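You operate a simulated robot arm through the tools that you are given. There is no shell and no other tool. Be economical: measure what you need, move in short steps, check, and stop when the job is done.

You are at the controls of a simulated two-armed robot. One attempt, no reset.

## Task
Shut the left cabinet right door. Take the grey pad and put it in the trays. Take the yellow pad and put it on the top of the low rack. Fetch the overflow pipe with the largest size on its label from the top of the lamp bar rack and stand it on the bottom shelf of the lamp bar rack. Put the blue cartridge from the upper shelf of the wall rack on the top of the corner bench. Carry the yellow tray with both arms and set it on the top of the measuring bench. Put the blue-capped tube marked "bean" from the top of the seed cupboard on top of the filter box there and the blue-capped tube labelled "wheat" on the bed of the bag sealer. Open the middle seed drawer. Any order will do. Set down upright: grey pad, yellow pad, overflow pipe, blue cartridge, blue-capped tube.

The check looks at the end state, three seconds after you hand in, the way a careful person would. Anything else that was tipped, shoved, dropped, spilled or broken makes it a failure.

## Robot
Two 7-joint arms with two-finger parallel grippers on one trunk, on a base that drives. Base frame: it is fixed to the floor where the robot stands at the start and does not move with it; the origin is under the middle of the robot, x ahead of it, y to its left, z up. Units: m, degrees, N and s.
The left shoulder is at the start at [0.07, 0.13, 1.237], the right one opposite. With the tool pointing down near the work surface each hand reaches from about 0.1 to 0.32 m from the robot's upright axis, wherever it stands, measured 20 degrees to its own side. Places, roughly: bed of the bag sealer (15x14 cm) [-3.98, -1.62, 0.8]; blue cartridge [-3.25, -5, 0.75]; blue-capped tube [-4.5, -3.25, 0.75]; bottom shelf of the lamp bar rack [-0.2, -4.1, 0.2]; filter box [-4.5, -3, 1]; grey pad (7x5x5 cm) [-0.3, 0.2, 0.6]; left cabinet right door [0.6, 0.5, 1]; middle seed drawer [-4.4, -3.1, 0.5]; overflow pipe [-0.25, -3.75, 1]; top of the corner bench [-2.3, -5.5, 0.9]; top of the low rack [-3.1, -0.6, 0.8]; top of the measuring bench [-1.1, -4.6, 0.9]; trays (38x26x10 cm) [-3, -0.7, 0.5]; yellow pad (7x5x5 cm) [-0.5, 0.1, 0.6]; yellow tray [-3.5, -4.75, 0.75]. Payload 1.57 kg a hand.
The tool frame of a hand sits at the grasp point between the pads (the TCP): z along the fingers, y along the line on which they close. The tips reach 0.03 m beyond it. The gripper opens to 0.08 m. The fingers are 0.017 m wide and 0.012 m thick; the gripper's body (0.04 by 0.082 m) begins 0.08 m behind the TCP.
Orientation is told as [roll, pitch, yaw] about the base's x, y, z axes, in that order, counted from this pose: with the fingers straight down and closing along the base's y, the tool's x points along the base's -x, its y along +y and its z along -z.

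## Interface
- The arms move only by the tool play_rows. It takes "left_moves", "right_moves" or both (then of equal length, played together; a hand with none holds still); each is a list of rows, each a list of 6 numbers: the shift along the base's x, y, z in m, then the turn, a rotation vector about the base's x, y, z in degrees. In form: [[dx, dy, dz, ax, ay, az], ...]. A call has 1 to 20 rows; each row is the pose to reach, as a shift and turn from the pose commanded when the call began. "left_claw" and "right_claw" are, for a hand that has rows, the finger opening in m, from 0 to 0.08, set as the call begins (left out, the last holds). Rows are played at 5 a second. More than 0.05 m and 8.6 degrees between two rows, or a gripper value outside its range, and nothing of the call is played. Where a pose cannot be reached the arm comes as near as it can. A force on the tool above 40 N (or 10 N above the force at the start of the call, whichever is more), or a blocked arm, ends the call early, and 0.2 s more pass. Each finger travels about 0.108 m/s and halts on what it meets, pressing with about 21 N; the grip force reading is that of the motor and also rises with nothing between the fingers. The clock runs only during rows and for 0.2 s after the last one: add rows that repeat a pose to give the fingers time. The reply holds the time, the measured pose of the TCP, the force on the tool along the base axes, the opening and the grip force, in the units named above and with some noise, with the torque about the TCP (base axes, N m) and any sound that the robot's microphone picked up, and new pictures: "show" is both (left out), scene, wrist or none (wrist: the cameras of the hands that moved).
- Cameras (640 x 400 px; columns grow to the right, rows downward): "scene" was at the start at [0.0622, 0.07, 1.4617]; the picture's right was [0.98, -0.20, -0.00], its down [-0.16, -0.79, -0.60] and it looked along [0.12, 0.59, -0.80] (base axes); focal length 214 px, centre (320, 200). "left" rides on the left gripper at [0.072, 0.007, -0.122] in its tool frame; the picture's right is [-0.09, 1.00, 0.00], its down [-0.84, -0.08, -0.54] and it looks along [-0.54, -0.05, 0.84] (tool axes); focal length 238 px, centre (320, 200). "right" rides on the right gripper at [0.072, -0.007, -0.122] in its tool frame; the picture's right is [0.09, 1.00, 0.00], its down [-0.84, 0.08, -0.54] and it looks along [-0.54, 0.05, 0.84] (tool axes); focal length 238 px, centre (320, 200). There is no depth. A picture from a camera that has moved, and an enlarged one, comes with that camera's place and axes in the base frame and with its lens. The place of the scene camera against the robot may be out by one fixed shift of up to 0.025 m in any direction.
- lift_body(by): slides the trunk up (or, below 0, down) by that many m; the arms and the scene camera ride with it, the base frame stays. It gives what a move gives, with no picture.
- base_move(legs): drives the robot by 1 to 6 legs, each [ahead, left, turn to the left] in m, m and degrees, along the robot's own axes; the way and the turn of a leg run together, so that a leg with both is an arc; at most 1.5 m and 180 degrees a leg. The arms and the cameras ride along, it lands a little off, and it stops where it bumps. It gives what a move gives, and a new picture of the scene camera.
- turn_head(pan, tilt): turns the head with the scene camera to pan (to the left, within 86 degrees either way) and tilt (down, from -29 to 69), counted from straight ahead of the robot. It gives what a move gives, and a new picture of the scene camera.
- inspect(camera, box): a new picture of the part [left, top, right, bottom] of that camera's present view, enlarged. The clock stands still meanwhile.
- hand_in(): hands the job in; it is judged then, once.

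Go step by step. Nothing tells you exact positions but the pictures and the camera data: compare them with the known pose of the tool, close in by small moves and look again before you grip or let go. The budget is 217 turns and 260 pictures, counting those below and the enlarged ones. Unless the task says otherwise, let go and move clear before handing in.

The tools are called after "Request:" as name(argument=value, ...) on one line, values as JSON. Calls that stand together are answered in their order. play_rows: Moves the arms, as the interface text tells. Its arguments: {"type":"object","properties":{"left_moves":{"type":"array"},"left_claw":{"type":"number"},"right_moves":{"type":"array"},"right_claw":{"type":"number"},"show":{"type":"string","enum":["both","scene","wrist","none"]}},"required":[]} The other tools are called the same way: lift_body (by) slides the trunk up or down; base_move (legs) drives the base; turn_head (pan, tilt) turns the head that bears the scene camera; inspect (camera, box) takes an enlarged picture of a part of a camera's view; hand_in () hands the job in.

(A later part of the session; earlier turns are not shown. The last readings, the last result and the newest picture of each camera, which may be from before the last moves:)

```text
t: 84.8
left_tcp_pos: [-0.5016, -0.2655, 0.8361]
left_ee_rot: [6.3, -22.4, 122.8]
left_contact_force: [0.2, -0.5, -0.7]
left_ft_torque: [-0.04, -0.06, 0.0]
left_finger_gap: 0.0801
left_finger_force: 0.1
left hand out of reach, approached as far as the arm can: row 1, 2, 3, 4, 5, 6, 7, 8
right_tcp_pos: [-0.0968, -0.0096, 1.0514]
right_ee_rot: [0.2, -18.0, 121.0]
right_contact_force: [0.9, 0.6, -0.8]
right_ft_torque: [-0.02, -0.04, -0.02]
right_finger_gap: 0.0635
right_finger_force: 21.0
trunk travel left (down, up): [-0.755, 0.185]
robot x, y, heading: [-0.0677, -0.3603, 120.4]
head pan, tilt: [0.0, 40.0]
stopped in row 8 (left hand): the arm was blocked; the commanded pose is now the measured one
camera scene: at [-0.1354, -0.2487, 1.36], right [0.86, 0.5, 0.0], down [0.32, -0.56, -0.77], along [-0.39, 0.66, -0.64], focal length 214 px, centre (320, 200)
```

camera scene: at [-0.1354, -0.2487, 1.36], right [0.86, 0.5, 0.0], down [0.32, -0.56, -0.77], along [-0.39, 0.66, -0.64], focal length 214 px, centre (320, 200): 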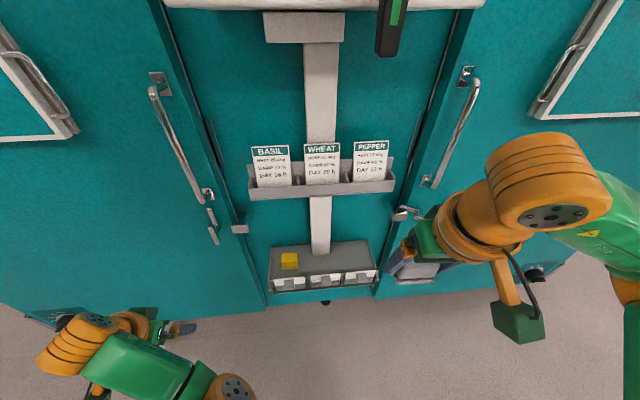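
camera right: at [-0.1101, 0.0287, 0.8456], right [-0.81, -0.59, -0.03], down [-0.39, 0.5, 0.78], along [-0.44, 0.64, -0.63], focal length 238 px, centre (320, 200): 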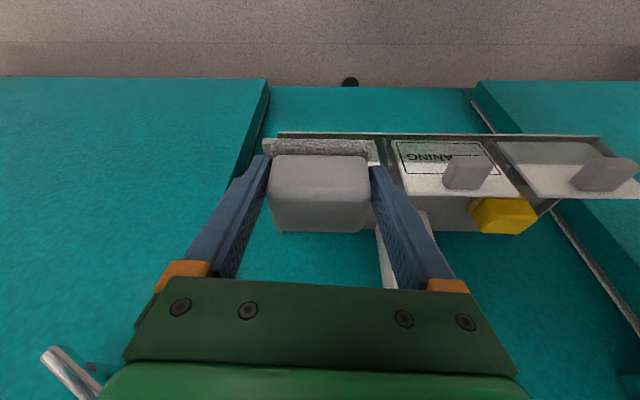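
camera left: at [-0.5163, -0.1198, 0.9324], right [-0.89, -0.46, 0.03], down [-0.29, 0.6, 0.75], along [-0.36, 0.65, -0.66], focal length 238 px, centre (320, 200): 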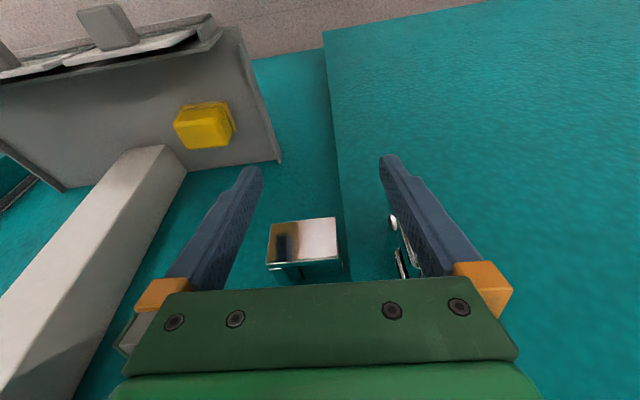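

Request:
play_rows(left_moves=[[0.0, 0.0, 0.04, -3, 0, 0], [0.0, 0.0, 0.08, -6, 0, 0], [0.0, 0.0, 0.12, -9, 0, 8], [0.0, 0, 0.16, -9, -2, 16], [0.0, 0, 0.2, -9, -4, 24], [0.02, 0.0, 0.24, -9, -6, 32], [0.04, 0.01, 0.28, -9, -6, 40], [0.06, 0.02, 0.32, -9, -6, 45], [0.08, 0.03, 0.36, -9, -6, 45]], show="scene")

```text
t: 86.8
left_tcp_pos: [-0.4727, -0.2766, 1.1863]
left_ee_rot: [9.7, -12.7, 166.7]
left_contact_force: [0.0, -0.6, 0.5]
left_ft_torque: [-0.01, 0.0, -0.01]
left_finger_gap: 0.0799
left_finger_force: 0.0
left hand out of reach, approached as far as the arm can: row 6, 7, 8, 9
right_tcp_pos: [-0.0969, -0.0127, 1.0506]
right_ee_rot: [0.2, -18.2, 121.0]
right_contact_force: [0.0, -0.8, -0.6]
right_ft_torque: [-0.04, 0.0, 0.02]
right_finger_gap: 0.0634
right_finger_force: 20.8
trunk travel left (down, up): [-0.755, 0.185]
robot x, y, heading: [-0.0661, -0.3633, 120.1]
head pan, tilt: [0.0, 40.0]
camera scene: at [-0.1342, -0.2522, 1.3604], right [0.86, 0.5, 0.0], down [0.32, -0.55, -0.77], along [-0.39, 0.66, -0.64], focal length 214 px, centre (320, 200)
```

scene: 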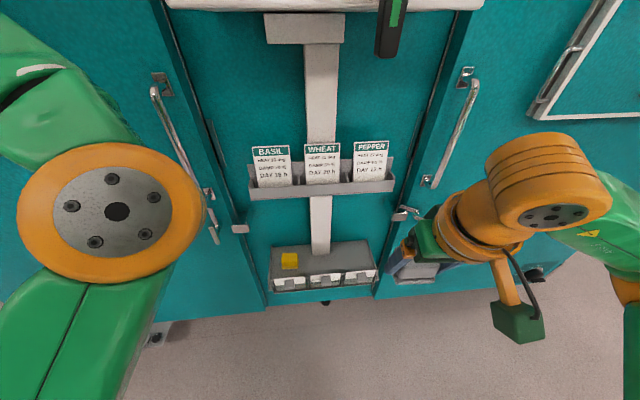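

I back off and stretch the left arm straight forward, to get its elbow out of the inward posture.

Request:
base_move(legs=[[-0.4, 0, 0]])

Request:
play_rows(left_moves=[[-0.015, 0.026, 0, 0, 0, -8], [-0.03, 0.052, 0, 0, 0, -16], [-0.045, 0.078, 0, 0, 0, -24], [-0.06, 0.104, 0, 0, 0, -32], [-0.07, 0.12, 0, 0, 0, -40], [-0.08, 0.14, 0, 0, 0, -46], [-0.08, 0.14, 0, 0, 0, -46]], show="none")

Request:
play_rows(left_moves=[[0, 0, 0, 7, 4, 0], [0, 0, 0, 14, 8, 0], [-0.01, 0.02, 0, 21, 12, 0], [-0.02, 0.04, 0, 28, 16, 0], [-0.03, 0.06, 0, 35, 20, 0], [-0.02, 0.1, 0, 42, 24, 0], [0.0, 0.14, 0, 49, 28, 0], [0.02, 0.18, 0, 56, 32, 0], [0.04, 0.21, 0, 60, 34, 0], [0.06, 0.23, 0, 60, 34, 0], [0.1, 0.25, 0, 60, 34, 0]], show="scene")

```text
t: 89.2
left_tcp_pos: [-0.2756, -0.6155, 1.1844]
left_ee_rot: [9.9, -12.7, 166.5]
left_contact_force: [-0.2, 0.6, -0.4]
left_ft_torque: [-0.03, 0.01, -0.01]
left_finger_gap: 0.0799
left_finger_force: 0.0
right_tcp_pos: [0.1011, -0.3524, 1.0503]
right_ee_rot: [0.3, -18.0, 120.9]
right_contact_force: [-0.2, 0.3, -0.6]
right_ft_torque: [-0.03, 0.0, 0.0]
right_finger_gap: 0.0635
right_finger_force: 20.5
trunk travel left (down, up): [-0.755, 0.185]
robot x, y, heading: [0.1355, -0.7075, 120.2]
head pan, tilt: [0.0, 40.0]
camera scene: at [0.0629, -0.5905, 1.36], right [0.86, 0.5, 0.0], down [0.32, -0.56, -0.77], along [-0.39, 0.66, -0.64], focal length 214 px, centre (320, 200)
```

scene: 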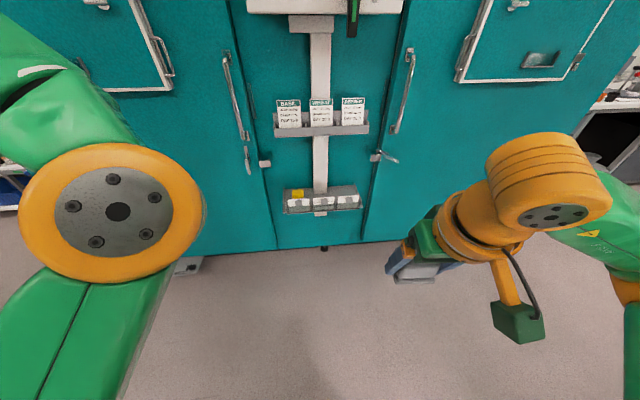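

```text
t: 90.8
left_tcp_pos: [-0.3475, -0.482, 1.1757]
left_ee_rot: [9.8, -12.6, 120.6]
left_contact_force: [-0.3, -0.5, 0.0]
left_ft_torque: [0.02, 0.01, -0.01]
left_finger_gap: 0.08
left_finger_force: 0.1
left hand out of reach, approached as far as the arm can: row 6, 7
right_tcp_pos: [0.1001, -0.3531, 1.052]
right_ee_rot: [0.1, -18.0, 120.9]
right_contact_force: [0.5, -0.2, -1.4]
right_ft_torque: [0.01, -0.05, 0.03]
right_finger_gap: 0.0634
right_finger_force: 20.7
trunk travel left (down, up): [-0.755, 0.185]
robot x, y, heading: [0.136, -0.7032, 120.4]
head pan, tilt: [0.0, 40.0]
```

```text
t: 93.2
left_tcp_pos: [-0.309, -0.2758, 1.175]
left_ee_rot: [2.8, -81.5, 127.0]
left_contact_force: [0.0, 0.3, 0.0]
left_ft_torque: [0.02, -0.01, 0.01]
left_finger_gap: 0.08
left_finger_force: 0.0
left hand out of reach, approached as far as the arm can: row 10, 11
right_tcp_pos: [0.1011, -0.3537, 1.0526]
right_ee_rot: [0.2, -18.1, 121.0]
right_contact_force: [-0.8, -0.7, -1.3]
right_ft_torque: [0.01, -0.01, 0.02]
right_finger_gap: 0.0631
right_finger_force: 21.3
trunk travel left (down, up): [-0.755, 0.185]
robot x, y, heading: [0.1342, -0.7076, 120.2]
head pan, tilt: [0.0, 40.0]
camera scene: at [0.0636, -0.592, 1.3602], right [0.86, 0.5, 0.0], down [0.32, -0.56, -0.77], along [-0.39, 0.66, -0.64], focal length 214 px, centre (320, 200)
```

scene: 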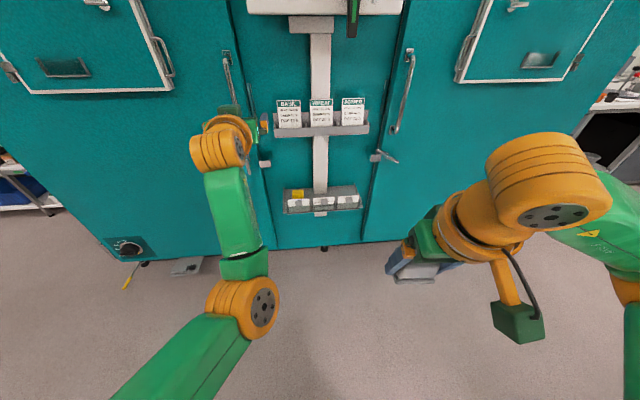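

Request:
play_rows(left_moves=[[0.04, 0.0, 0, 0, 0, 0], [0.08, 0.0, 0, 0, 0, 0], [0.12, 0.01, 0, 0, 0, 0], [0.15, 0.02, 0, 0, 0, 0], [0.18, 0.02, 0, 0, 0, 0], [0.2, -0.015, 0, 0, 0, 0], [0.22, -0.05, 0, 0, 0, 0], [0.24, -0.085, 0, 0, 0, 0], [0.25, -0.12, 0, 0, 0, 0]], right_moves=[[0.04, -0.02, 0, 0, 0, 0], [0.08, -0.04, 0, 0, 0, 0], [0.1, -0.05, 0, 0, 0, 0], [0.12, -0.06, 0, 0, 0, 0], [0.12, -0.06, 0, 0, 0, 0], [0.12, -0.06, 0, 0, 0, 0], [0.12, -0.06, 0, 0, 0, 0], [0.12, -0.06, 0, 0, 0, 0], [0.12, -0.06, 0, 0, 0, 0]], show="scene")

```text
t: 94.0
left_tcp_pos: [-0.2753, -0.3161, 1.1765]
left_ee_rot: [4.2, -81.6, 125.2]
left_contact_force: [0.1, 0.5, -0.5]
left_ft_torque: [0.0, 0.01, -0.01]
left_finger_gap: 0.08
left_finger_force: 0.0
left hand out of reach, approached as far as the arm can: row 1, 2, 3
right_tcp_pos: [0.1909, -0.3955, 1.055]
right_ee_rot: [0.8, -18.2, 120.1]
right_contact_force: [-2.3, 1.0, 0.7]
right_ft_torque: [-0.2, -0.32, -0.14]
right_finger_gap: 0.0631
right_finger_force: 20.6
right hand out of reach, approached as far as the arm can: row 3
trunk travel left (down, up): [-0.755, 0.185]
robot x, y, heading: [0.1304, -0.7061, 120.0]
head pan, tilt: [0.0, 40.0]
stopped in row 3 (right hand): the force on the tool passed its limit at 71 N (the readings are from after the stop); the commanded pose is now the measured one
camera scene: at [0.0641, -0.592, 1.3603], right [0.86, 0.5, 0.0], down [0.32, -0.56, -0.77], along [-0.39, 0.66, -0.64], focal length 214 px, centre (320, 200)
```

scene: 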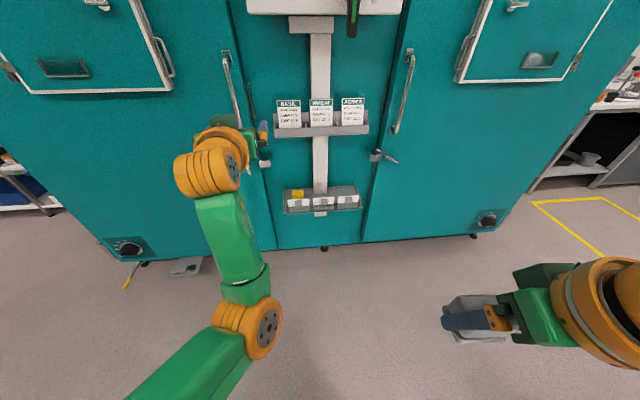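

Request:
play_rows(left_moves=[[0.04, 0.01, 0, 0, 0, 0], [0.08, 0.02, 0, 0, 0, 0], [0.11, 0.03, 0, 0, 0, 0], [0.14, 0.04, 0, 0, 0, 0], [0.17, 0.05, 0, 0, 0, 0], [0.19, 0.02, 0, 0, 0, 0], [0.21, -0.02, 0, 0, 0, 0], [0.23, -0.055, 0, 0, 0, 0]], show="scene")

```text
t: 95.8
left_tcp_pos: [-0.1673, -0.4237, 1.176]
left_ee_rot: [4.6, -81.6, 124.9]
left_contact_force: [-0.4, 1.2, 0.9]
left_ft_torque: [0.0, -0.03, 0.01]
left_finger_gap: 0.0801
left_finger_force: 0.1
left hand out of reach, approached as far as the arm can: row 1, 2, 3, 4, 5, 6, 7, 8
right_tcp_pos: [0.1904, -0.3967, 1.0555]
right_ee_rot: [0.7, -18.2, 120.1]
right_contact_force: [-0.7, 0.3, 2.3]
right_ft_torque: [-0.32, -0.24, -0.01]
right_finger_gap: 0.0633
right_finger_force: 21.4
trunk travel left (down, up): [-0.755, 0.185]
robot x, y, heading: [0.1365, -0.7066, 120.4]
head pan, tilt: [0.0, 40.0]
camera scene: at [0.063, -0.5913, 1.3601], right [0.86, 0.5, 0.0], down [0.32, -0.56, -0.77], along [-0.39, 0.66, -0.64], focal length 214 px, centre (320, 200)
```

scene: 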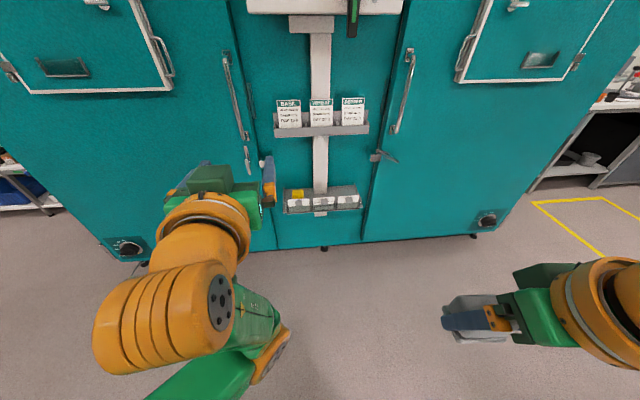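

The left arm keeps its elbow-in posture, so I park it at its comfortable side position and use the right hand for the pads, one at a time.

Request:
play_rows(left_moves=[[-0.03, -0.01, 0, -6, -3.5, 0], [-0.06, -0.02, 0, -12, -7, 0], [-0.09, -0.035, 0, -18, -10.5, 0], [-0.11, -0.06, 0, -24, -14, 0], [-0.12, -0.09, 0, -30, -17, 0], [-0.13, -0.12, 0, -36, -21, 0], [-0.14, -0.15, 0, -42, -24, 0], [-0.145, -0.18, 0, -48, -28, 0], [-0.147, -0.21, 0, -54, -31, 0], [-0.147, -0.235, 0, -60, -35, 0], [-0.147, -0.247, 0, -66, -38, 0], [-0.147, -0.247, 0, -70, -40, 0], [-0.147, -0.247, 0, -70, -40, 0]], show="scene")

```text
t: 98.6
left_tcp_pos: [-0.3127, -0.6735, 1.1665]
left_ee_rot: [9.6, -0.8, 120.6]
left_contact_force: [0.4, 0.5, 0.5]
left_ft_torque: [0.01, 0.0, 0.0]
left_finger_gap: 0.0801
left_finger_force: 0.0
left hand out of reach, approached as far as the arm can: row 1, 2, 3, 4, 5, 6
right_tcp_pos: [0.1904, -0.3956, 1.0554]
right_ee_rot: [0.9, -18.2, 120.0]
right_contact_force: [-1.1, -0.2, 1.4]
right_ft_torque: [-0.29, -0.25, -0.07]
right_finger_gap: 0.063
right_finger_force: 20.7
trunk travel left (down, up): [-0.755, 0.185]
robot x, y, heading: [0.1358, -0.7025, 120.4]
head pan, tilt: [0.0, 40.0]
camera scene: at [0.0639, -0.5921, 1.3603], right [0.86, 0.5, 0.0], down [0.32, -0.56, -0.77], along [-0.39, 0.66, -0.64], focal length 214 px, centre (320, 200)
```

scene: 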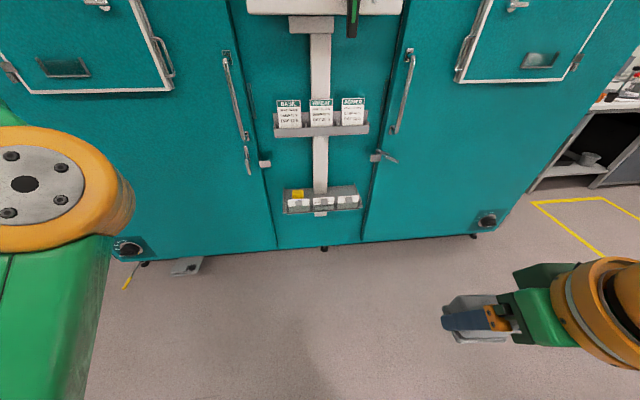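

Request:
play_rows(left_moves=[[0.035, 0.02, -0.01, -2, 0, 0], [0.07, 0.04, -0.02, -4, -1, 0], [0.105, 0.06, -0.03, -6, -2, 0], [0.14, 0.08, -0.04, -8, -2, 0], [0.174, 0.1, -0.05, -8, -2, 0]], show="scene")

```text
t: 99.8
left_tcp_pos: [-0.202, -0.6921, 1.1]
left_ee_rot: [12.1, 7.0, 120.6]
left_contact_force: [1.1, -0.8, 0.4]
left_ft_torque: [0.06, 0.06, -0.03]
left_finger_gap: 0.08
left_finger_force: 0.1
left hand out of reach, approached as far as the arm can: row 2, 3, 4, 5
right_tcp_pos: [0.193, -0.3974, 1.0566]
right_ee_rot: [0.9, -18.3, 120.2]
right_contact_force: [0.3, 2.0, 0.9]
right_ft_torque: [-0.35, -0.2, 0.04]
right_finger_gap: 0.0634
right_finger_force: 21.1
trunk travel left (down, up): [-0.755, 0.185]
robot x, y, heading: [0.1369, -0.7079, 120.1]
head pan, tilt: [0.0, 40.0]
camera scene: at [0.0654, -0.5931, 1.3605], right [0.86, 0.5, 0.0], down [0.32, -0.55, -0.77], along [-0.39, 0.66, -0.64], focal length 214 px, centre (320, 200)
```

scene: 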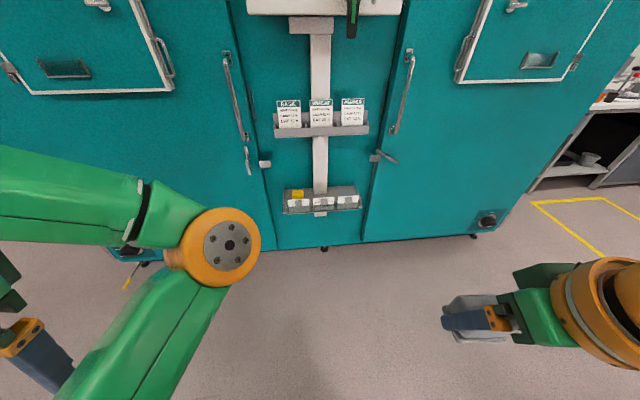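

I park the left hand again and drive toward the low rack with the grey pad.

Request:
play_rows(left_moves=[[-0.04, 0.0, 0.02, 0, 0, 0], [-0.07, 0.01, 0.04, 0, 0, 0], [-0.1, 0.02, 0.06, 0, 0, 0]], show="none")

Request:
base_move(legs=[[0, 0, 60], [1.4, 0.35, 0]])

Request:
turn_head(pan=-10, tilt=25)

```text
t: 100.6
left_tcp_pos: [-0.3019, -0.6709, 1.1621]
left_ee_rot: [12.1, 6.8, 120.8]
left_contact_force: [-0.3, 0.3, 0.2]
left_ft_torque: [-0.03, 0.0, 0.0]
left_finger_gap: 0.08
left_finger_force: 0.0
right_tcp_pos: [0.1914, -0.3969, 1.0565]
right_ee_rot: [0.8, -18.2, 120.0]
right_contact_force: [-1.3, 1.2, 1.7]
right_ft_torque: [-0.23, -0.27, -0.11]
right_finger_gap: 0.0633
right_finger_force: 21.2
trunk travel left (down, up): [-0.755, 0.185]
robot x, y, heading: [0.1355, -0.7071, 120.2]
head pan, tilt: [0.0, 40.0]
```

```text
t: 110.4
left_tcp_pos: [-1.4954, -1.4504, 1.1623]
left_ee_rot: [11.9, 7.0, -178.3]
left_contact_force: [0.5, 0.6, 0.4]
left_ft_torque: [-0.01, 0.01, -0.01]
left_finger_gap: 0.08
left_finger_force: 0.0
right_tcp_pos: [-1.4965, -0.8866, 1.055]
right_ee_rot: [0.8, -18.3, -178.9]
right_contact_force: [-1.5, -1.0, 0.9]
right_ft_torque: [0.06, -0.39, -0.1]
right_finger_gap: 0.0629
right_finger_force: 20.7
trunk travel left (down, up): [-0.755, 0.185]
robot x, y, heading: [-1.2495, -1.0869, -179.1]
head pan, tilt: [0.0, 40.0]
camera scene: at [-1.3893, -1.0922, 1.3603], right [-0.02, 1.0, 0.0], down [0.64, 0.01, -0.77], along [-0.77, -0.02, -0.64], focal length 214 px, centre (320, 200)
```

scene: 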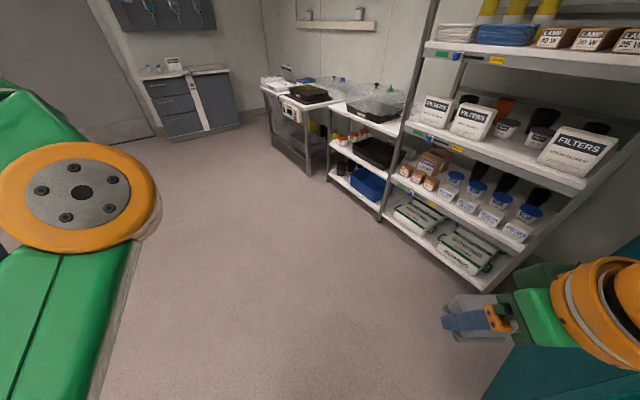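

```text
t: 111.2
left_tcp_pos: [-1.4943, -1.4517, 1.1617]
left_ee_rot: [12.0, 6.9, -178.3]
left_contact_force: [-0.3, 0.4, -0.3]
left_ft_torque: [0.03, 0.01, 0.05]
left_finger_gap: 0.0798
left_finger_force: 0.1
right_tcp_pos: [-1.4967, -0.8874, 1.0555]
right_ee_rot: [0.8, -18.2, -178.8]
right_contact_force: [-1.7, -1.2, 0.9]
right_ft_torque: [0.17, -0.36, -0.16]
right_finger_gap: 0.0632
right_finger_force: 21.3
trunk travel left (down, up): [-0.755, 0.185]
robot x, y, heading: [-1.2487, -1.0889, -178.6]
head pan, tilt: [-10.0, 25.0]
camera scene: at [-1.3959, -1.0765, 1.3835], right [0.15, 0.99, 0.0], down [0.42, -0.06, -0.91], along [-0.9, 0.14, -0.42], focal length 214 px, centre (320, 200)
```

scene: 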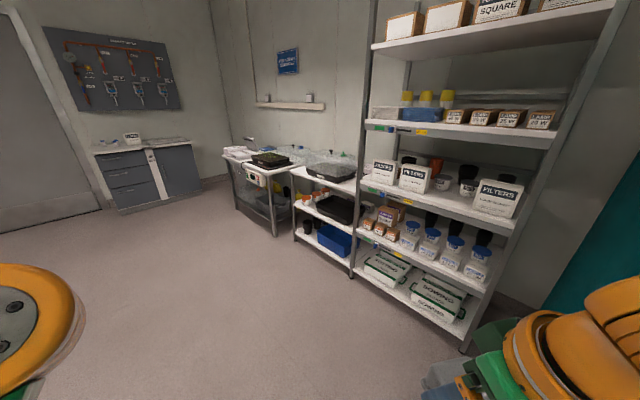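

The low rack is beside the tall filter rack, with black trays on its middle shelf. I drive in front of it and face it.

Request:
base_move(legs=[[1.4, 0.25, 0], [0.25, 0, 0], [0, 0, -91]])

Request:
turn_head(pan=0, tilt=35)

```text
t: 123.5
left_tcp_pos: [-3.2691, -1.1171, 1.1604]
left_ee_rot: [12.0, 6.8, 92.1]
left_contact_force: [-0.2, 0.5, 0.0]
left_ft_torque: [0.03, -0.01, -0.03]
left_finger_gap: 0.0801
left_finger_force: 0.0
right_tcp_pos: [-2.7047, -1.1123, 1.0554]
right_ee_rot: [0.8, -18.2, 91.5]
right_contact_force: [-1.1, 1.3, 1.2]
right_ft_torque: [-0.37, -0.08, -0.04]
right_finger_gap: 0.0633
right_finger_force: 20.7
trunk travel left (down, up): [-0.755, 0.185]
robot x, y, heading: [-2.9037, -1.3616, 91.7]
head pan, tilt: [-10.0, 25.0]
camera scene: at [-2.894, -1.2192, 1.3836], right [0.99, -0.14, 0.0], down [-0.06, -0.42, -0.91], along [0.13, 0.9, -0.42], focal length 214 px, centre (320, 200)
```

scene: 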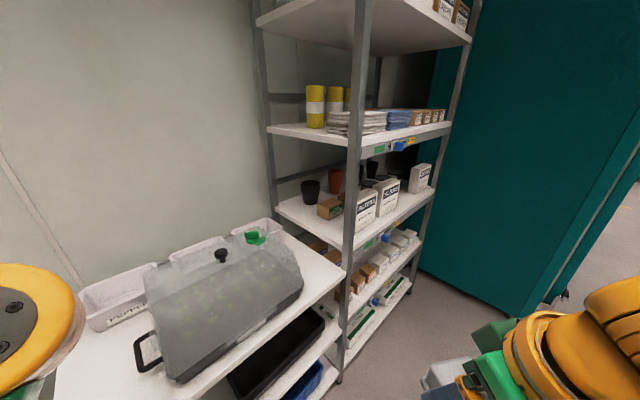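

```text
t: 124.2
left_tcp_pos: [-3.268, -1.1176, 1.1607]
left_ee_rot: [12.0, 6.9, 92.2]
left_contact_force: [0.3, -0.6, -0.3]
left_ft_torque: [0.04, 0.0, 0.01]
left_finger_gap: 0.0802
left_finger_force: 0.1
right_tcp_pos: [-2.7049, -1.1125, 1.0565]
right_ee_rot: [0.8, -18.2, 91.4]
right_contact_force: [-2.1, 1.5, 1.1]
right_ft_torque: [-0.3, -0.15, -0.14]
right_finger_gap: 0.0632
right_finger_force: 20.9
trunk travel left (down, up): [-0.755, 0.185]
robot x, y, heading: [-2.9023, -1.3578, 91.8]
head pan, tilt: [0.0, 35.0]
camera scene: at [-2.9097, -1.2224, 1.3679], right [1.0, 0.03, 0.0], down [0.02, -0.57, -0.82], along [-0.02, 0.82, -0.57], focal length 214 px, centre (320, 200)
```

scene: 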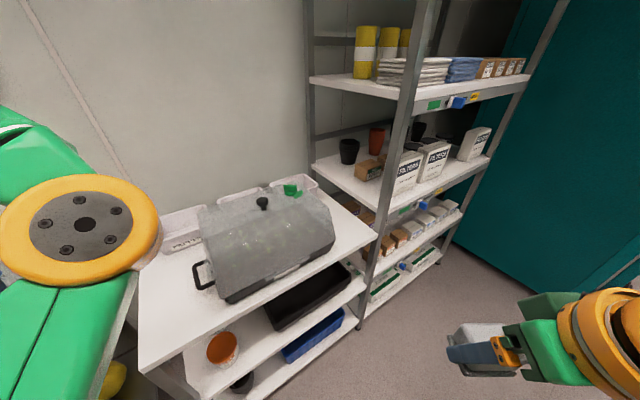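

The low rack's front runs at about 35°. I line up with the trays, lower the trunk and look into the shelf.

Request:
base_move(legs=[[-0.02, -0.33, 0], [0, 0, 33]])

Request:
lift_body(by=-0.35)

Request:
turn_head(pan=10, tilt=30)

```text
t: 128.0
left_tcp_pos: [-3.0156, -1.371, 1.1616]
left_ee_rot: [12.0, 6.8, 125.9]
left_contact_force: [0.2, 0.5, 0.3]
left_ft_torque: [-0.03, -0.02, 0.0]
left_finger_gap: 0.08
left_finger_force: 0.2
right_tcp_pos: [-2.5489, -1.0537, 1.0565]
right_ee_rot: [0.8, -18.2, 125.2]
right_contact_force: [-1.4, 1.3, 1.6]
right_ft_torque: [-0.24, -0.27, 0.01]
right_finger_gap: 0.0632
right_finger_force: 21.0
trunk travel left (down, up): [-0.755, 0.185]
robot x, y, heading: [-2.5765, -1.3654, 125.4]
head pan, tilt: [0.0, 35.0]
camera scene: at [-2.6605, -1.2581, 1.3678], right [0.81, 0.58, 0.0], down [0.33, -0.47, -0.82], along [-0.47, 0.67, -0.57], focal length 214 px, centre (320, 200)
```

scene: 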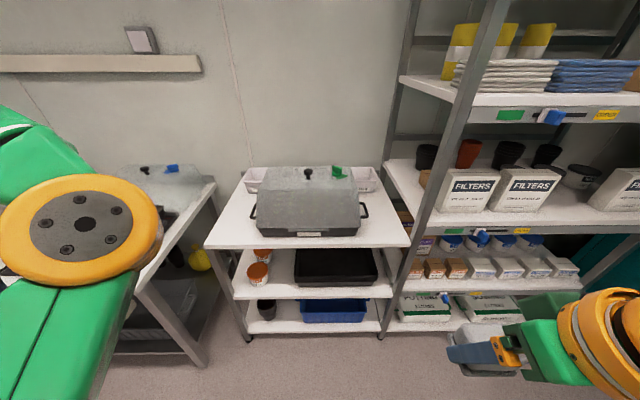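

```text
t: 131.4
left_tcp_pos: [-3.0173, -1.3718, 0.8121]
left_ee_rot: [12.0, 7.0, 125.9]
left_contact_force: [0.1, 0.4, -0.1]
left_ft_torque: [-0.01, 0.0, 0.01]
left_finger_gap: 0.0799
left_finger_force: 0.1
right_tcp_pos: [-2.5499, -1.0542, 0.7062]
right_ee_rot: [0.9, -18.2, 125.2]
right_contact_force: [-0.6, 1.2, 0.7]
right_ft_torque: [-0.27, -0.27, -0.04]
right_finger_gap: 0.0633
right_finger_force: 21.2
trunk travel left (down, up): [-0.405, 0.535]
robot x, y, heading: [-2.5777, -1.3706, 125.3]
head pan, tilt: [0.0, 35.0]
```

```text
t: 132.1
left_tcp_pos: [-3.0161, -1.3719, 0.8113]
left_ee_rot: [12.0, 7.0, 125.9]
left_contact_force: [-0.4, -0.3, -0.6]
left_ft_torque: [0.03, 0.02, 0.03]
left_finger_gap: 0.08
left_finger_force: 0.0
right_tcp_pos: [-2.5506, -1.0548, 0.7059]
right_ee_rot: [0.8, -18.1, 125.3]
right_contact_force: [-0.8, 0.3, 1.8]
right_ft_torque: [-0.24, -0.28, -0.06]
right_finger_gap: 0.0631
right_finger_force: 20.7
trunk travel left (down, up): [-0.405, 0.535]
robot x, y, heading: [-2.5759, -1.3667, 125.3]
head pan, tilt: [10.0, 30.0]
camera scene: at [-2.6742, -1.2666, 1.0256], right [0.7, 0.71, 0.0], down [0.36, -0.35, -0.87], along [-0.62, 0.61, -0.5], focal length 214 px, centre (320, 200)
```

scene: 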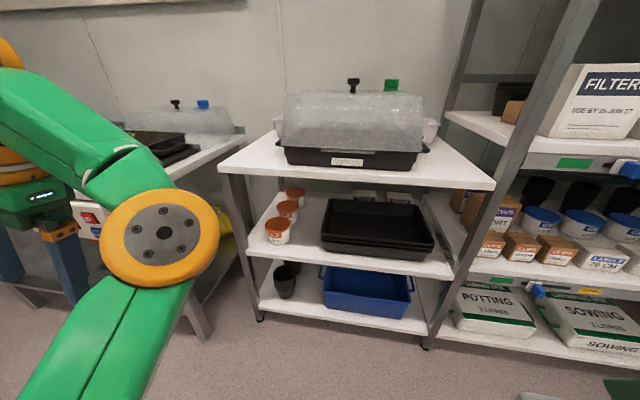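

I'll set the grey pad briefly on the free right front corner of the rack's top, then re-grip it with a flatter hand so it can go into the tray under that top. I raise the trunk and drive in.

Request:
lift_body(by=0.18)

Request:
base_move(legs=[[0.22, 0, 0]])

Request:
turn_head(pan=-20, tilt=45)

```text
t: 134.1
left_tcp_pos: [-3.0161, -1.3706, 0.992]
left_ee_rot: [12.0, 6.8, 125.9]
left_contact_force: [0.3, -0.6, 0.5]
left_ft_torque: [0.0, 0.02, 0.0]
left_finger_gap: 0.0801
left_finger_force: 0.0
right_tcp_pos: [-2.5504, -1.0539, 0.8863]
right_ee_rot: [0.8, -18.1, 125.2]
right_contact_force: [-1.3, 0.5, 0.1]
right_ft_torque: [-0.26, -0.25, -0.06]
right_finger_gap: 0.063
right_finger_force: 21.4
trunk travel left (down, up): [-0.585, 0.355]
robot x, y, heading: [-2.5768, -1.368, 125.1]
head pan, tilt: [10.0, 30.0]
```

```text
t: 135.8
left_tcp_pos: [-3.1434, -1.1947, 0.9908]
left_ee_rot: [12.0, 6.9, 126.0]
left_contact_force: [0.1, 0.8, 0.0]
left_ft_torque: [-0.02, -0.02, -0.03]
left_finger_gap: 0.0801
left_finger_force: 0.0
right_tcp_pos: [-2.6791, -0.8761, 0.8859]
right_ee_rot: [0.8, -18.2, 125.5]
right_contact_force: [-1.2, 0.9, 1.1]
right_ft_torque: [-0.27, -0.27, -0.02]
right_finger_gap: 0.0631
right_finger_force: 21.0
trunk travel left (down, up): [-0.585, 0.355]
robot x, y, heading: [-2.7079, -1.1892, 125.6]
head pan, tilt: [10.0, 30.0]
camera scene: at [-2.8022, -1.0885, 1.2057], right [0.7, 0.72, 0.0], down [0.36, -0.35, -0.87], along [-0.62, 0.61, -0.5], focal length 214 px, centre (320, 200)
```

scene: 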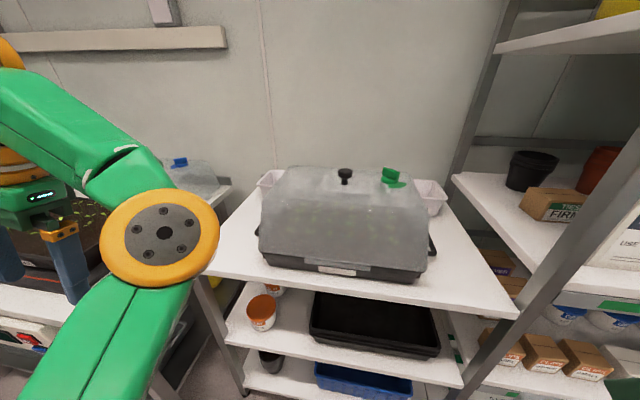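

```text
t: 136.8
left_tcp_pos: [-3.1437, -1.1937, 0.992]
left_ee_rot: [12.1, 6.9, 126.1]
left_contact_force: [-0.2, -0.1, -0.7]
left_ft_torque: [-0.04, -0.01, 0.03]
left_finger_gap: 0.0798
left_finger_force: 0.0
right_tcp_pos: [-2.6789, -0.8744, 0.8866]
right_ee_rot: [0.8, -18.2, 125.5]
right_contact_force: [-3.0, 1.1, 0.7]
right_ft_torque: [-0.18, -0.36, -0.15]
right_finger_gap: 0.0633
right_finger_force: 21.1
trunk travel left (down, up): [-0.585, 0.355]
robot x, y, heading: [-2.7077, -1.192, 125.7]
head pan, tilt: [-20.0, 45.0]
camera scene: at [-2.7598, -1.0731, 1.183], right [0.96, 0.27, 0.0], down [0.19, -0.68, -0.71], along [-0.19, 0.68, -0.71], focal length 214 px, centre (320, 200)
```

scene: 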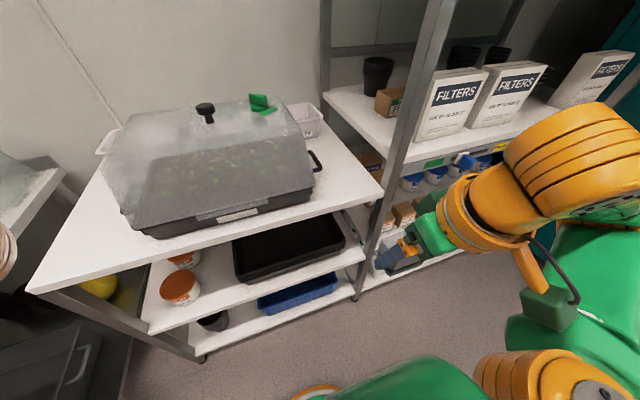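

Request:
play_rows(right_moves=[[-0.022, 0.034, 0, 0, 0, 0], [-0.044, 0.068, 0, 0, 0, 0], [-0.066, 0.102, 0, 0, 0, 0], [-0.088, 0.136, 0, 0, 0, 0], [-0.11, 0.17, 0, 0, 0, 0], [-0.13, 0.2, 0, 0, 0, 0], [-0.139, 0.2125, 0, 0, 0, 0], [-0.139, 0.2125, 0, 0, 0, 0]], show="both")

```text
t: 138.6
left_tcp_pos: [-3.1448, -1.1945, 0.991]
left_ee_rot: [11.9, 6.9, 126.0]
left_contact_force: [0.0, -0.1, 0.5]
left_ft_torque: [-0.03, -0.01, -0.02]
left_finger_gap: 0.08
left_finger_force: 0.0
right_tcp_pos: [-2.8176, -0.6631, 0.8853]
right_ee_rot: [0.7, -18.3, 125.6]
right_contact_force: [0.7, -0.3, -0.1]
right_ft_torque: [0.01, -0.08, 0.01]
right_finger_gap: 0.0632
right_finger_force: 20.9
trunk travel left (down, up): [-0.585, 0.355]
robot x, y, heading: [-2.7028, -1.1872, 125.6]
head pan, tilt: [-20.0, 45.0]
camera scene: at [-2.7597, -1.0729, 1.183], right [0.96, 0.27, 0.0], down [0.19, -0.68, -0.71], along [-0.19, 0.68, -0.71], focal length 214 px, centre (320, 200)
camera right: at [-2.7485, -0.7443, 0.9788], right [-0.76, -0.65, -0.02], down [-0.42, 0.47, 0.78], along [-0.5, 0.6, -0.63], focal length 238 px, centre (320, 200)
```

scene: 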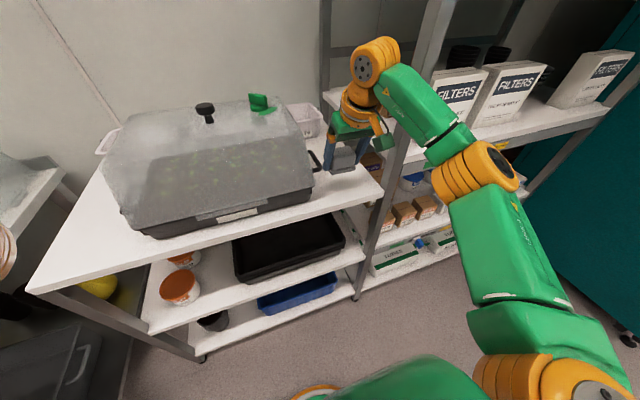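
right: 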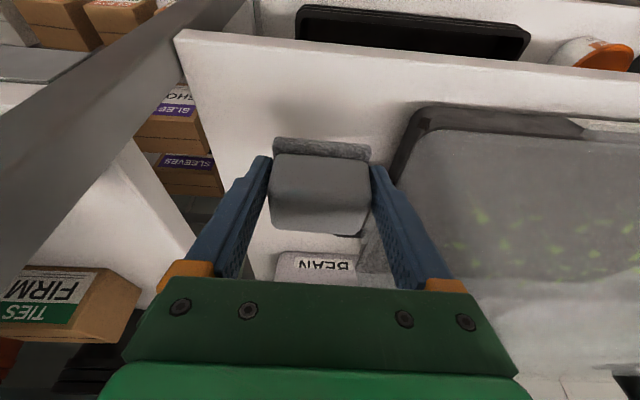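

The pad hovers over the top right corner, close to the crate's handle. I shift it slightly away and lower it.

Request:
play_rows(right_moves=[[0.025, -0.001, 0, 0, 0, 0], [0.025, -0.001, -0.02, 0, 0, 0], [0.025, -0.001, -0.04, 0, 0, 0], [0.025, -0.001, -0.045, 0, 0, 0], [0.025, -0.001, -0.05, 0, 0, 0], [0.025, -0.001, -0.055, 0, 0, 0], [0.025, -0.001, -0.06, 0, 0, 0], [0.025, -0.001, -0.064, 0, 0, 0]], show="wrist")

```text
t: 140.4
left_tcp_pos: [-3.1444, -1.1941, 0.9915]
left_ee_rot: [12.0, 6.9, 126.1]
left_contact_force: [-0.5, 0.3, -0.3]
left_ft_torque: [-0.01, 0.02, 0.0]
left_finger_gap: 0.0798
left_finger_force: 0.0
right_tcp_pos: [-2.7924, -0.6625, 0.8217]
right_ee_rot: [0.9, -18.2, 125.6]
right_contact_force: [0.1, -0.3, -0.2]
right_ft_torque: [-0.01, 0.02, 0.01]
right_finger_gap: 0.0634
right_finger_force: 21.1
trunk travel left (down, up): [-0.585, 0.355]
robot x, y, heading: [-2.7059, -1.1893, 125.8]
head pan, tilt: [-20.0, 45.0]
camera right: at [-2.7236, -0.7443, 0.9145], right [-0.76, -0.65, -0.02], down [-0.42, 0.47, 0.78], along [-0.5, 0.6, -0.63], focal length 238 px, centre (320, 200)
```

right: 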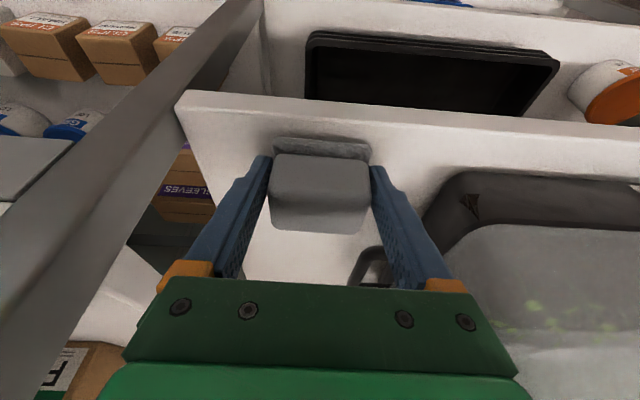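

Request:
play_rows(right_moves=[[-0.004, 0.007, 0, 0, 0, 0], [-0.004, 0.007, -0.005, 0, 0, 0], [-0.004, 0.007, -0.01, 0, 0, 0], [-0.004, 0.007, -0.014, 0, 0, 0], [-0.004, 0.007, -0.018, 0, 0, 0], [-0.004, 0.007, -0.022, 0, 0, 0]], show="wrist")

```text
t: 141.6
left_tcp_pos: [-3.1427, -1.1983, 0.993]
left_ee_rot: [11.9, 6.5, 126.1]
left_contact_force: [0.1, 0.4, -0.5]
left_ft_torque: [0.0, -0.02, 0.0]
left_finger_gap: 0.0799
left_finger_force: 0.0
right_tcp_pos: [-2.7964, -0.658, 0.811]
right_ee_rot: [0.7, -19.3, 125.4]
right_contact_force: [2.5, -1.8, 17.4]
right_ft_torque: [-0.01, -0.37, -0.07]
right_finger_gap: 0.0632
right_finger_force: 21.0
trunk travel left (down, up): [-0.585, 0.355]
robot x, y, heading: [-2.707, -1.1898, 125.7]
head pan, tilt: [-20.0, 45.0]
stopped in row 6 (right hand): the force on the tool passed its limit at 45 N (the readings are from after the stop); the commanded pose is now the measured one
camera right: at [-2.727, -0.7408, 0.9026], right [-0.76, -0.65, -0.02], down [-0.41, 0.46, 0.79], along [-0.5, 0.61, -0.61], focal length 238 px, centre (320, 200)
```

right: 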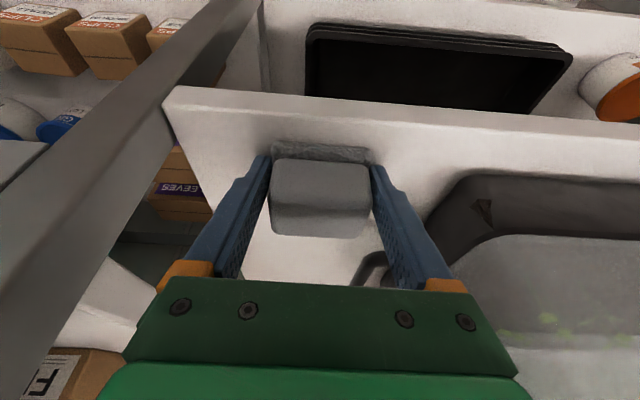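

The pad is standing on the top. I open, retreat up and back, and tilt the hand to a flatter approach.

Request:
play_rows(right_moves=[[0, 0, 0.0, 0, 0, 0], [0, 0, 0, 0, 0, 0], [0.004, -0.006, 0.025, 0, 0, 0], [0.012, -0.018, 0.05, 0, 0, 0], [0.03, -0.045, 0.075, 0, 0, 0], [0.05, -0.073, 0.09, 7, 4.8, 0], [0.06, -0.087, 0.09, 14, 9.6, 0], [0.06, -0.087, 0.09, 21, 14.4, 0], [0.06, -0.087, 0.09, 28, 19.2, 0], [0.06, -0.087, 0.09, 34, 23.3, 0], [0.06, -0.087, 0.09, 34, 23.3, 0]], right_claw=0.08, show="both")

```text
t: 144.0
left_tcp_pos: [-3.1451, -1.1945, 0.9909]
left_ee_rot: [12.1, 6.9, 126.2]
left_contact_force: [0.1, -0.9, -0.2]
left_ft_torque: [-0.01, 0.01, 0.01]
left_finger_gap: 0.0799
left_finger_force: 0.2
right_tcp_pos: [-2.7433, -0.7211, 0.9064]
right_ee_rot: [-0.6, -60.2, 126.3]
right_contact_force: [-0.5, -0.4, -0.5]
right_ft_torque: [0.02, -0.01, -0.01]
right_finger_gap: 0.0799
right_finger_force: 0.0
right hand out of reach, approached as far as the arm can: row 10, 11
trunk travel left (down, up): [-0.585, 0.355]
robot x, y, heading: [-2.7074, -1.191, 125.4]
head pan, tilt: [-20.0, 45.0]
camera scene: at [-2.7597, -1.0731, 1.183], right [0.96, 0.27, 0.0], down [0.19, -0.68, -0.71], along [-0.19, 0.68, -0.71], focal length 214 px, centre (320, 200)
camera right: at [-2.6542, -0.8317, 0.9042], right [-0.78, -0.62, -0.08], down [-0.04, -0.09, 1.0], along [-0.62, 0.78, 0.05], focal length 238 px, centre (320, 200)
```

scene: 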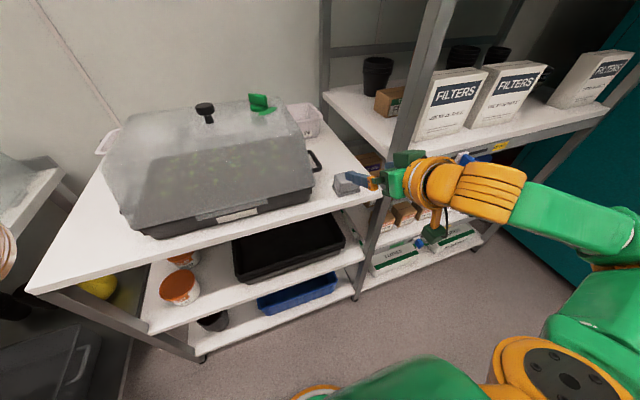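
right: 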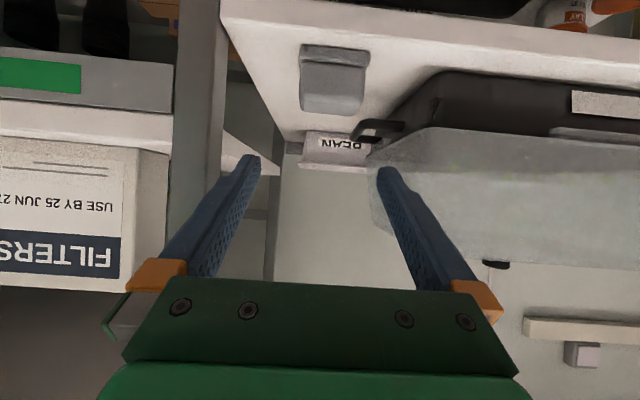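

Request:
play_rows(right_moves=[[-0.0066, -0.0045, -0.045, 0, 0, 0], [-0.016, 0.01, -0.055, 0, 0, 0], [-0.029, 0.029, -0.068, 0, 0, 0], [-0.042, 0.048, -0.08, 0, 0, 0], [-0.049, 0.057, -0.091, 0, 0, 0], [-0.049, 0.057, -0.091, 0, 0, 0]], show="both")

```text
t: 145.4
left_tcp_pos: [-3.1451, -1.194, 0.992]
left_ee_rot: [12.0, 6.9, 126.1]
left_contact_force: [0.7, 0.4, 0.4]
left_ft_torque: [0.03, 0.01, -0.01]
left_finger_gap: 0.0803
left_finger_force: 0.1
right_tcp_pos: [-2.79, -0.6662, 0.8157]
right_ee_rot: [-0.5, -60.1, 126.2]
right_contact_force: [-0.3, 0.1, -0.3]
right_ft_torque: [-0.04, -0.03, -0.02]
right_finger_gap: 0.08
right_finger_force: 0.0
right hand out of reach, approached as far as the arm can: row 1
trunk travel left (down, up): [-0.585, 0.355]
robot x, y, heading: [-2.7071, -1.1879, 125.6]
head pan, tilt: [-20.0, 45.0]
camera scene: at [-2.7596, -1.073, 1.183], right [0.96, 0.27, 0.0], down [0.19, -0.68, -0.71], along [-0.19, 0.68, -0.71], focal length 214 px, centre (320, 200)
camera right: at [-2.7017, -0.7762, 0.8136], right [-0.78, -0.62, -0.08], down [-0.04, -0.09, 1.0], along [-0.62, 0.78, 0.05], focal length 238 px, centre (320, 200)
```

scene: 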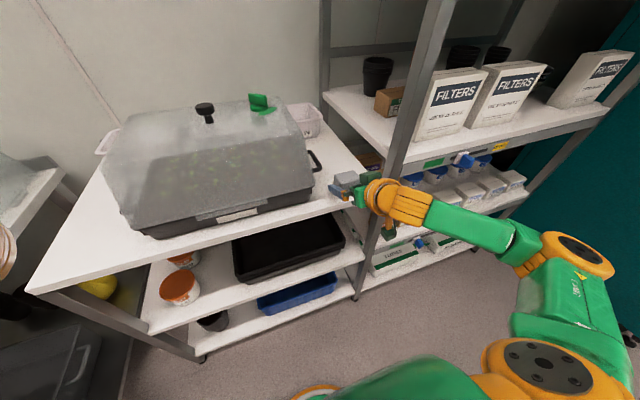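
right: 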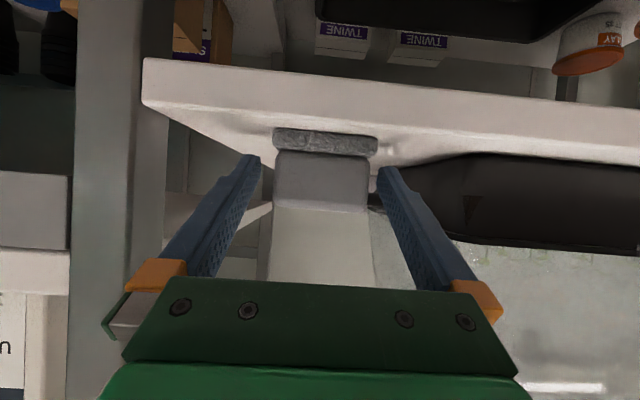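

Request:
play_rows(right_moves=[[0, 0, 0, 0, 0, 0], [0, 0, 0, 0, 0, 0], [0, 0, 0, 0, 0, 0], [0, 0, 0.03, 0, 0, 0], [0.01, -0.015, 0.06, 0, 0, 0], [0.03, -0.044, 0.07, 0, 0, 0], [0.055, -0.08, 0.07, 0, 0, 0], [0.08, -0.116, 0.07, 0, 0, 0], [0.1, -0.145, 0.06, 0, 0, 0], [0.11, -0.16, 0.03, 0, 0, 0]], right_claw=0.0, show="both")

```text
t: 147.6
left_tcp_pos: [-3.1442, -1.1925, 0.9907]
left_ee_rot: [12.2, 6.8, 126.2]
left_contact_force: [0.1, -0.7, -0.4]
left_ft_torque: [0.01, 0.03, 0.02]
left_finger_gap: 0.0798
left_finger_force: 0.1
right_tcp_pos: [-2.6438, -0.72, 0.8829]
right_ee_rot: [-0.3, -60.1, 126.1]
right_contact_force: [0.4, -0.1, -0.3]
right_ft_torque: [-0.01, 0.02, 0.02]
right_finger_gap: 0.0593
right_finger_force: 20.2
right hand out of reach, approached as far as the arm can: row 7, 8, 9, 10
trunk travel left (down, up): [-0.585, 0.355]
robot x, y, heading: [-2.7036, -1.1875, 125.4]
head pan, tilt: [-20.0, 45.0]
camera scene: at [-2.7588, -1.0721, 1.1829], right [0.96, 0.27, 0.0], down [0.19, -0.68, -0.71], along [-0.19, 0.68, -0.71], focal length 214 px, centre (320, 200)
camera right: at [-2.555, -0.8306, 0.8806], right [-0.78, -0.62, -0.08], down [-0.03, -0.09, 1.0], along [-0.63, 0.78, 0.05], focal length 238 px, centre (320, 200)
```

scene: 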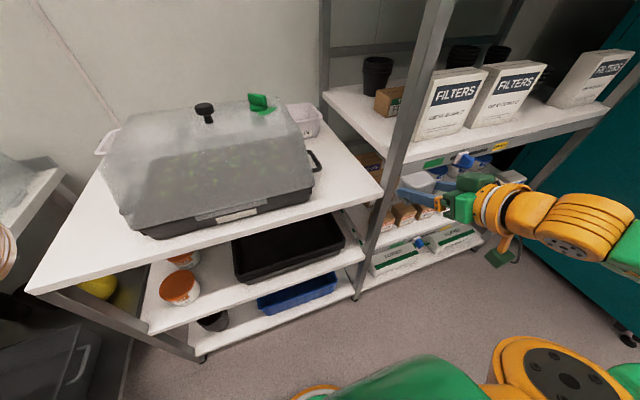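
right: 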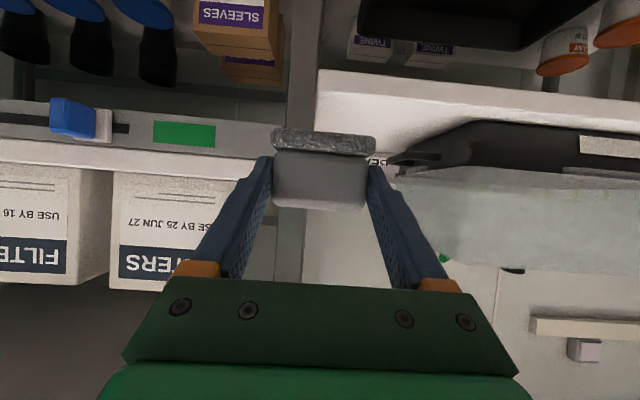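

The pad is gripped level with a flatter hand. I back out, lower the trunk and look at the tray level.

Request:
base_move(legs=[[-0.2, 0.08, 0]])

Request:
lift_body(by=-0.23)

Request:
play_rows(right_moves=[[-0.034, 0.006, 0, 0, 0, 0], [-0.068, 0.012, 0, 0, 0, 0], [-0.102, 0.018, 0, 0, 0, 0], [-0.13, 0.03, 0, 0, 0, 0], [-0.15, 0.05, 0, 0, 0, 0], [-0.15, 0.05, 0, 0, 0, 0]], show="both")

```text
t: 149.2
left_tcp_pos: [-3.0927, -1.3992, 0.9914]
left_ee_rot: [12.0, 6.8, 126.0]
left_contact_force: [-0.2, 0.6, 1.2]
left_ft_torque: [0.02, -0.02, 0.01]
left_finger_gap: 0.0802
left_finger_force: 0.1
right_tcp_pos: [-2.5923, -0.9276, 0.8827]
right_ee_rot: [-0.3, -60.1, 126.2]
right_contact_force: [0.4, 0.0, -0.9]
right_ft_torque: [0.01, 0.0, 0.0]
right_finger_gap: 0.059
right_finger_force: 21.0
trunk travel left (down, up): [-0.585, 0.355]
robot x, y, heading: [-2.6566, -1.3946, 125.7]
head pan, tilt: [-20.0, 45.0]
camera scene: at [-2.7082, -1.2791, 1.1829], right [0.96, 0.27, 0.0], down [0.19, -0.68, -0.71], along [-0.19, 0.68, -0.71], focal length 214 px, centre (320, 200)
```

scene: 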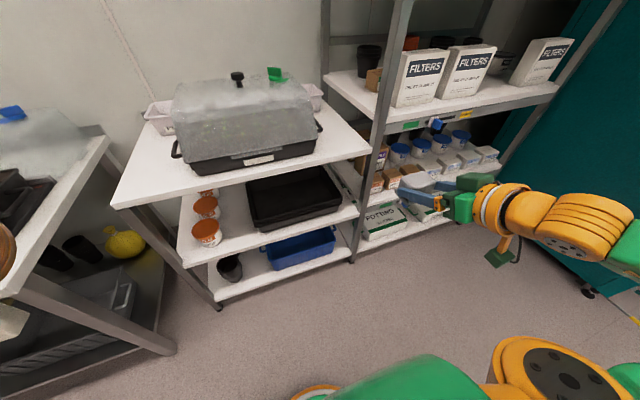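

```text
t: 151.7
left_tcp_pos: [-3.0938, -1.4007, 0.7617]
left_ee_rot: [12.1, 6.9, 126.0]
left_contact_force: [0.2, -0.2, 0.1]
left_ft_torque: [0.03, 0.0, -0.02]
left_finger_gap: 0.0801
left_finger_force: 0.1
right_tcp_pos: [-2.5927, -0.9269, 0.6523]
right_ee_rot: [-0.4, -60.1, 126.2]
right_contact_force: [0.4, 0.5, -0.5]
right_ft_torque: [0.04, 0.0, 0.0]
right_finger_gap: 0.0591
right_finger_force: 21.3
trunk travel left (down, up): [-0.355, 0.585]
robot x, y, heading: [-2.6513, -1.4002, 125.5]
head pan, tilt: [-20.0, 45.0]
```

```text
t: 153.1
left_tcp_pos: [-3.0924, -1.4004, 0.7616]
left_ee_rot: [12.0, 6.9, 126.0]
left_contact_force: [-0.4, 0.5, 0.2]
left_ft_torque: [-0.02, 0.01, -0.01]
left_finger_gap: 0.0799
left_finger_force: 0.0
right_tcp_pos: [-2.7429, -0.8766, 0.6535]
right_ee_rot: [-0.5, -60.1, 126.2]
right_contact_force: [0.0, 0.2, -0.6]
right_ft_torque: [-0.03, -0.02, 0.01]
right_finger_gap: 0.0592
right_finger_force: 21.1
trunk travel left (down, up): [-0.355, 0.585]
robot x, y, heading: [-2.6532, -1.3956, 125.7]
head pan, tilt: [-20.0, 45.0]
camera scene: at [-2.7081, -1.2796, 0.953], right [0.96, 0.27, 0.0], down [0.19, -0.68, -0.71], along [-0.19, 0.68, -0.71], focal length 214 px, centre (320, 200)
camera right: at [-2.6542, -0.9881, 0.6519], right [-0.78, -0.62, -0.08], down [-0.04, -0.09, 1.0], along [-0.62, 0.78, 0.05], focal length 238 px, centre (320, 200)
```

scene: 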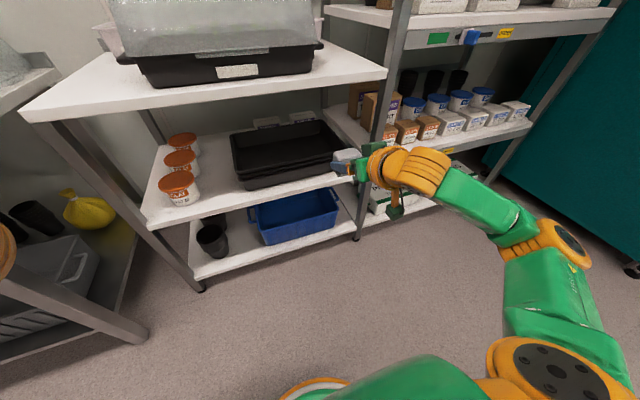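
right: 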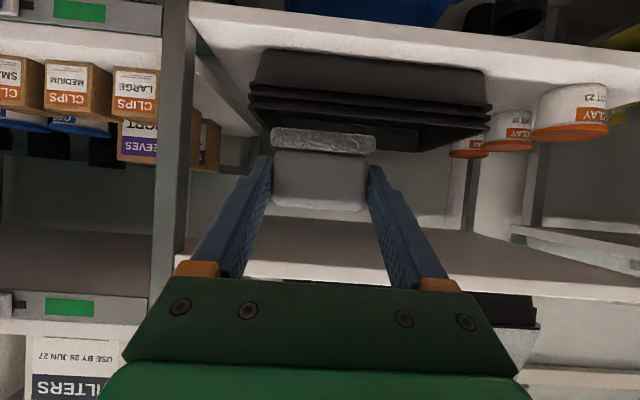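

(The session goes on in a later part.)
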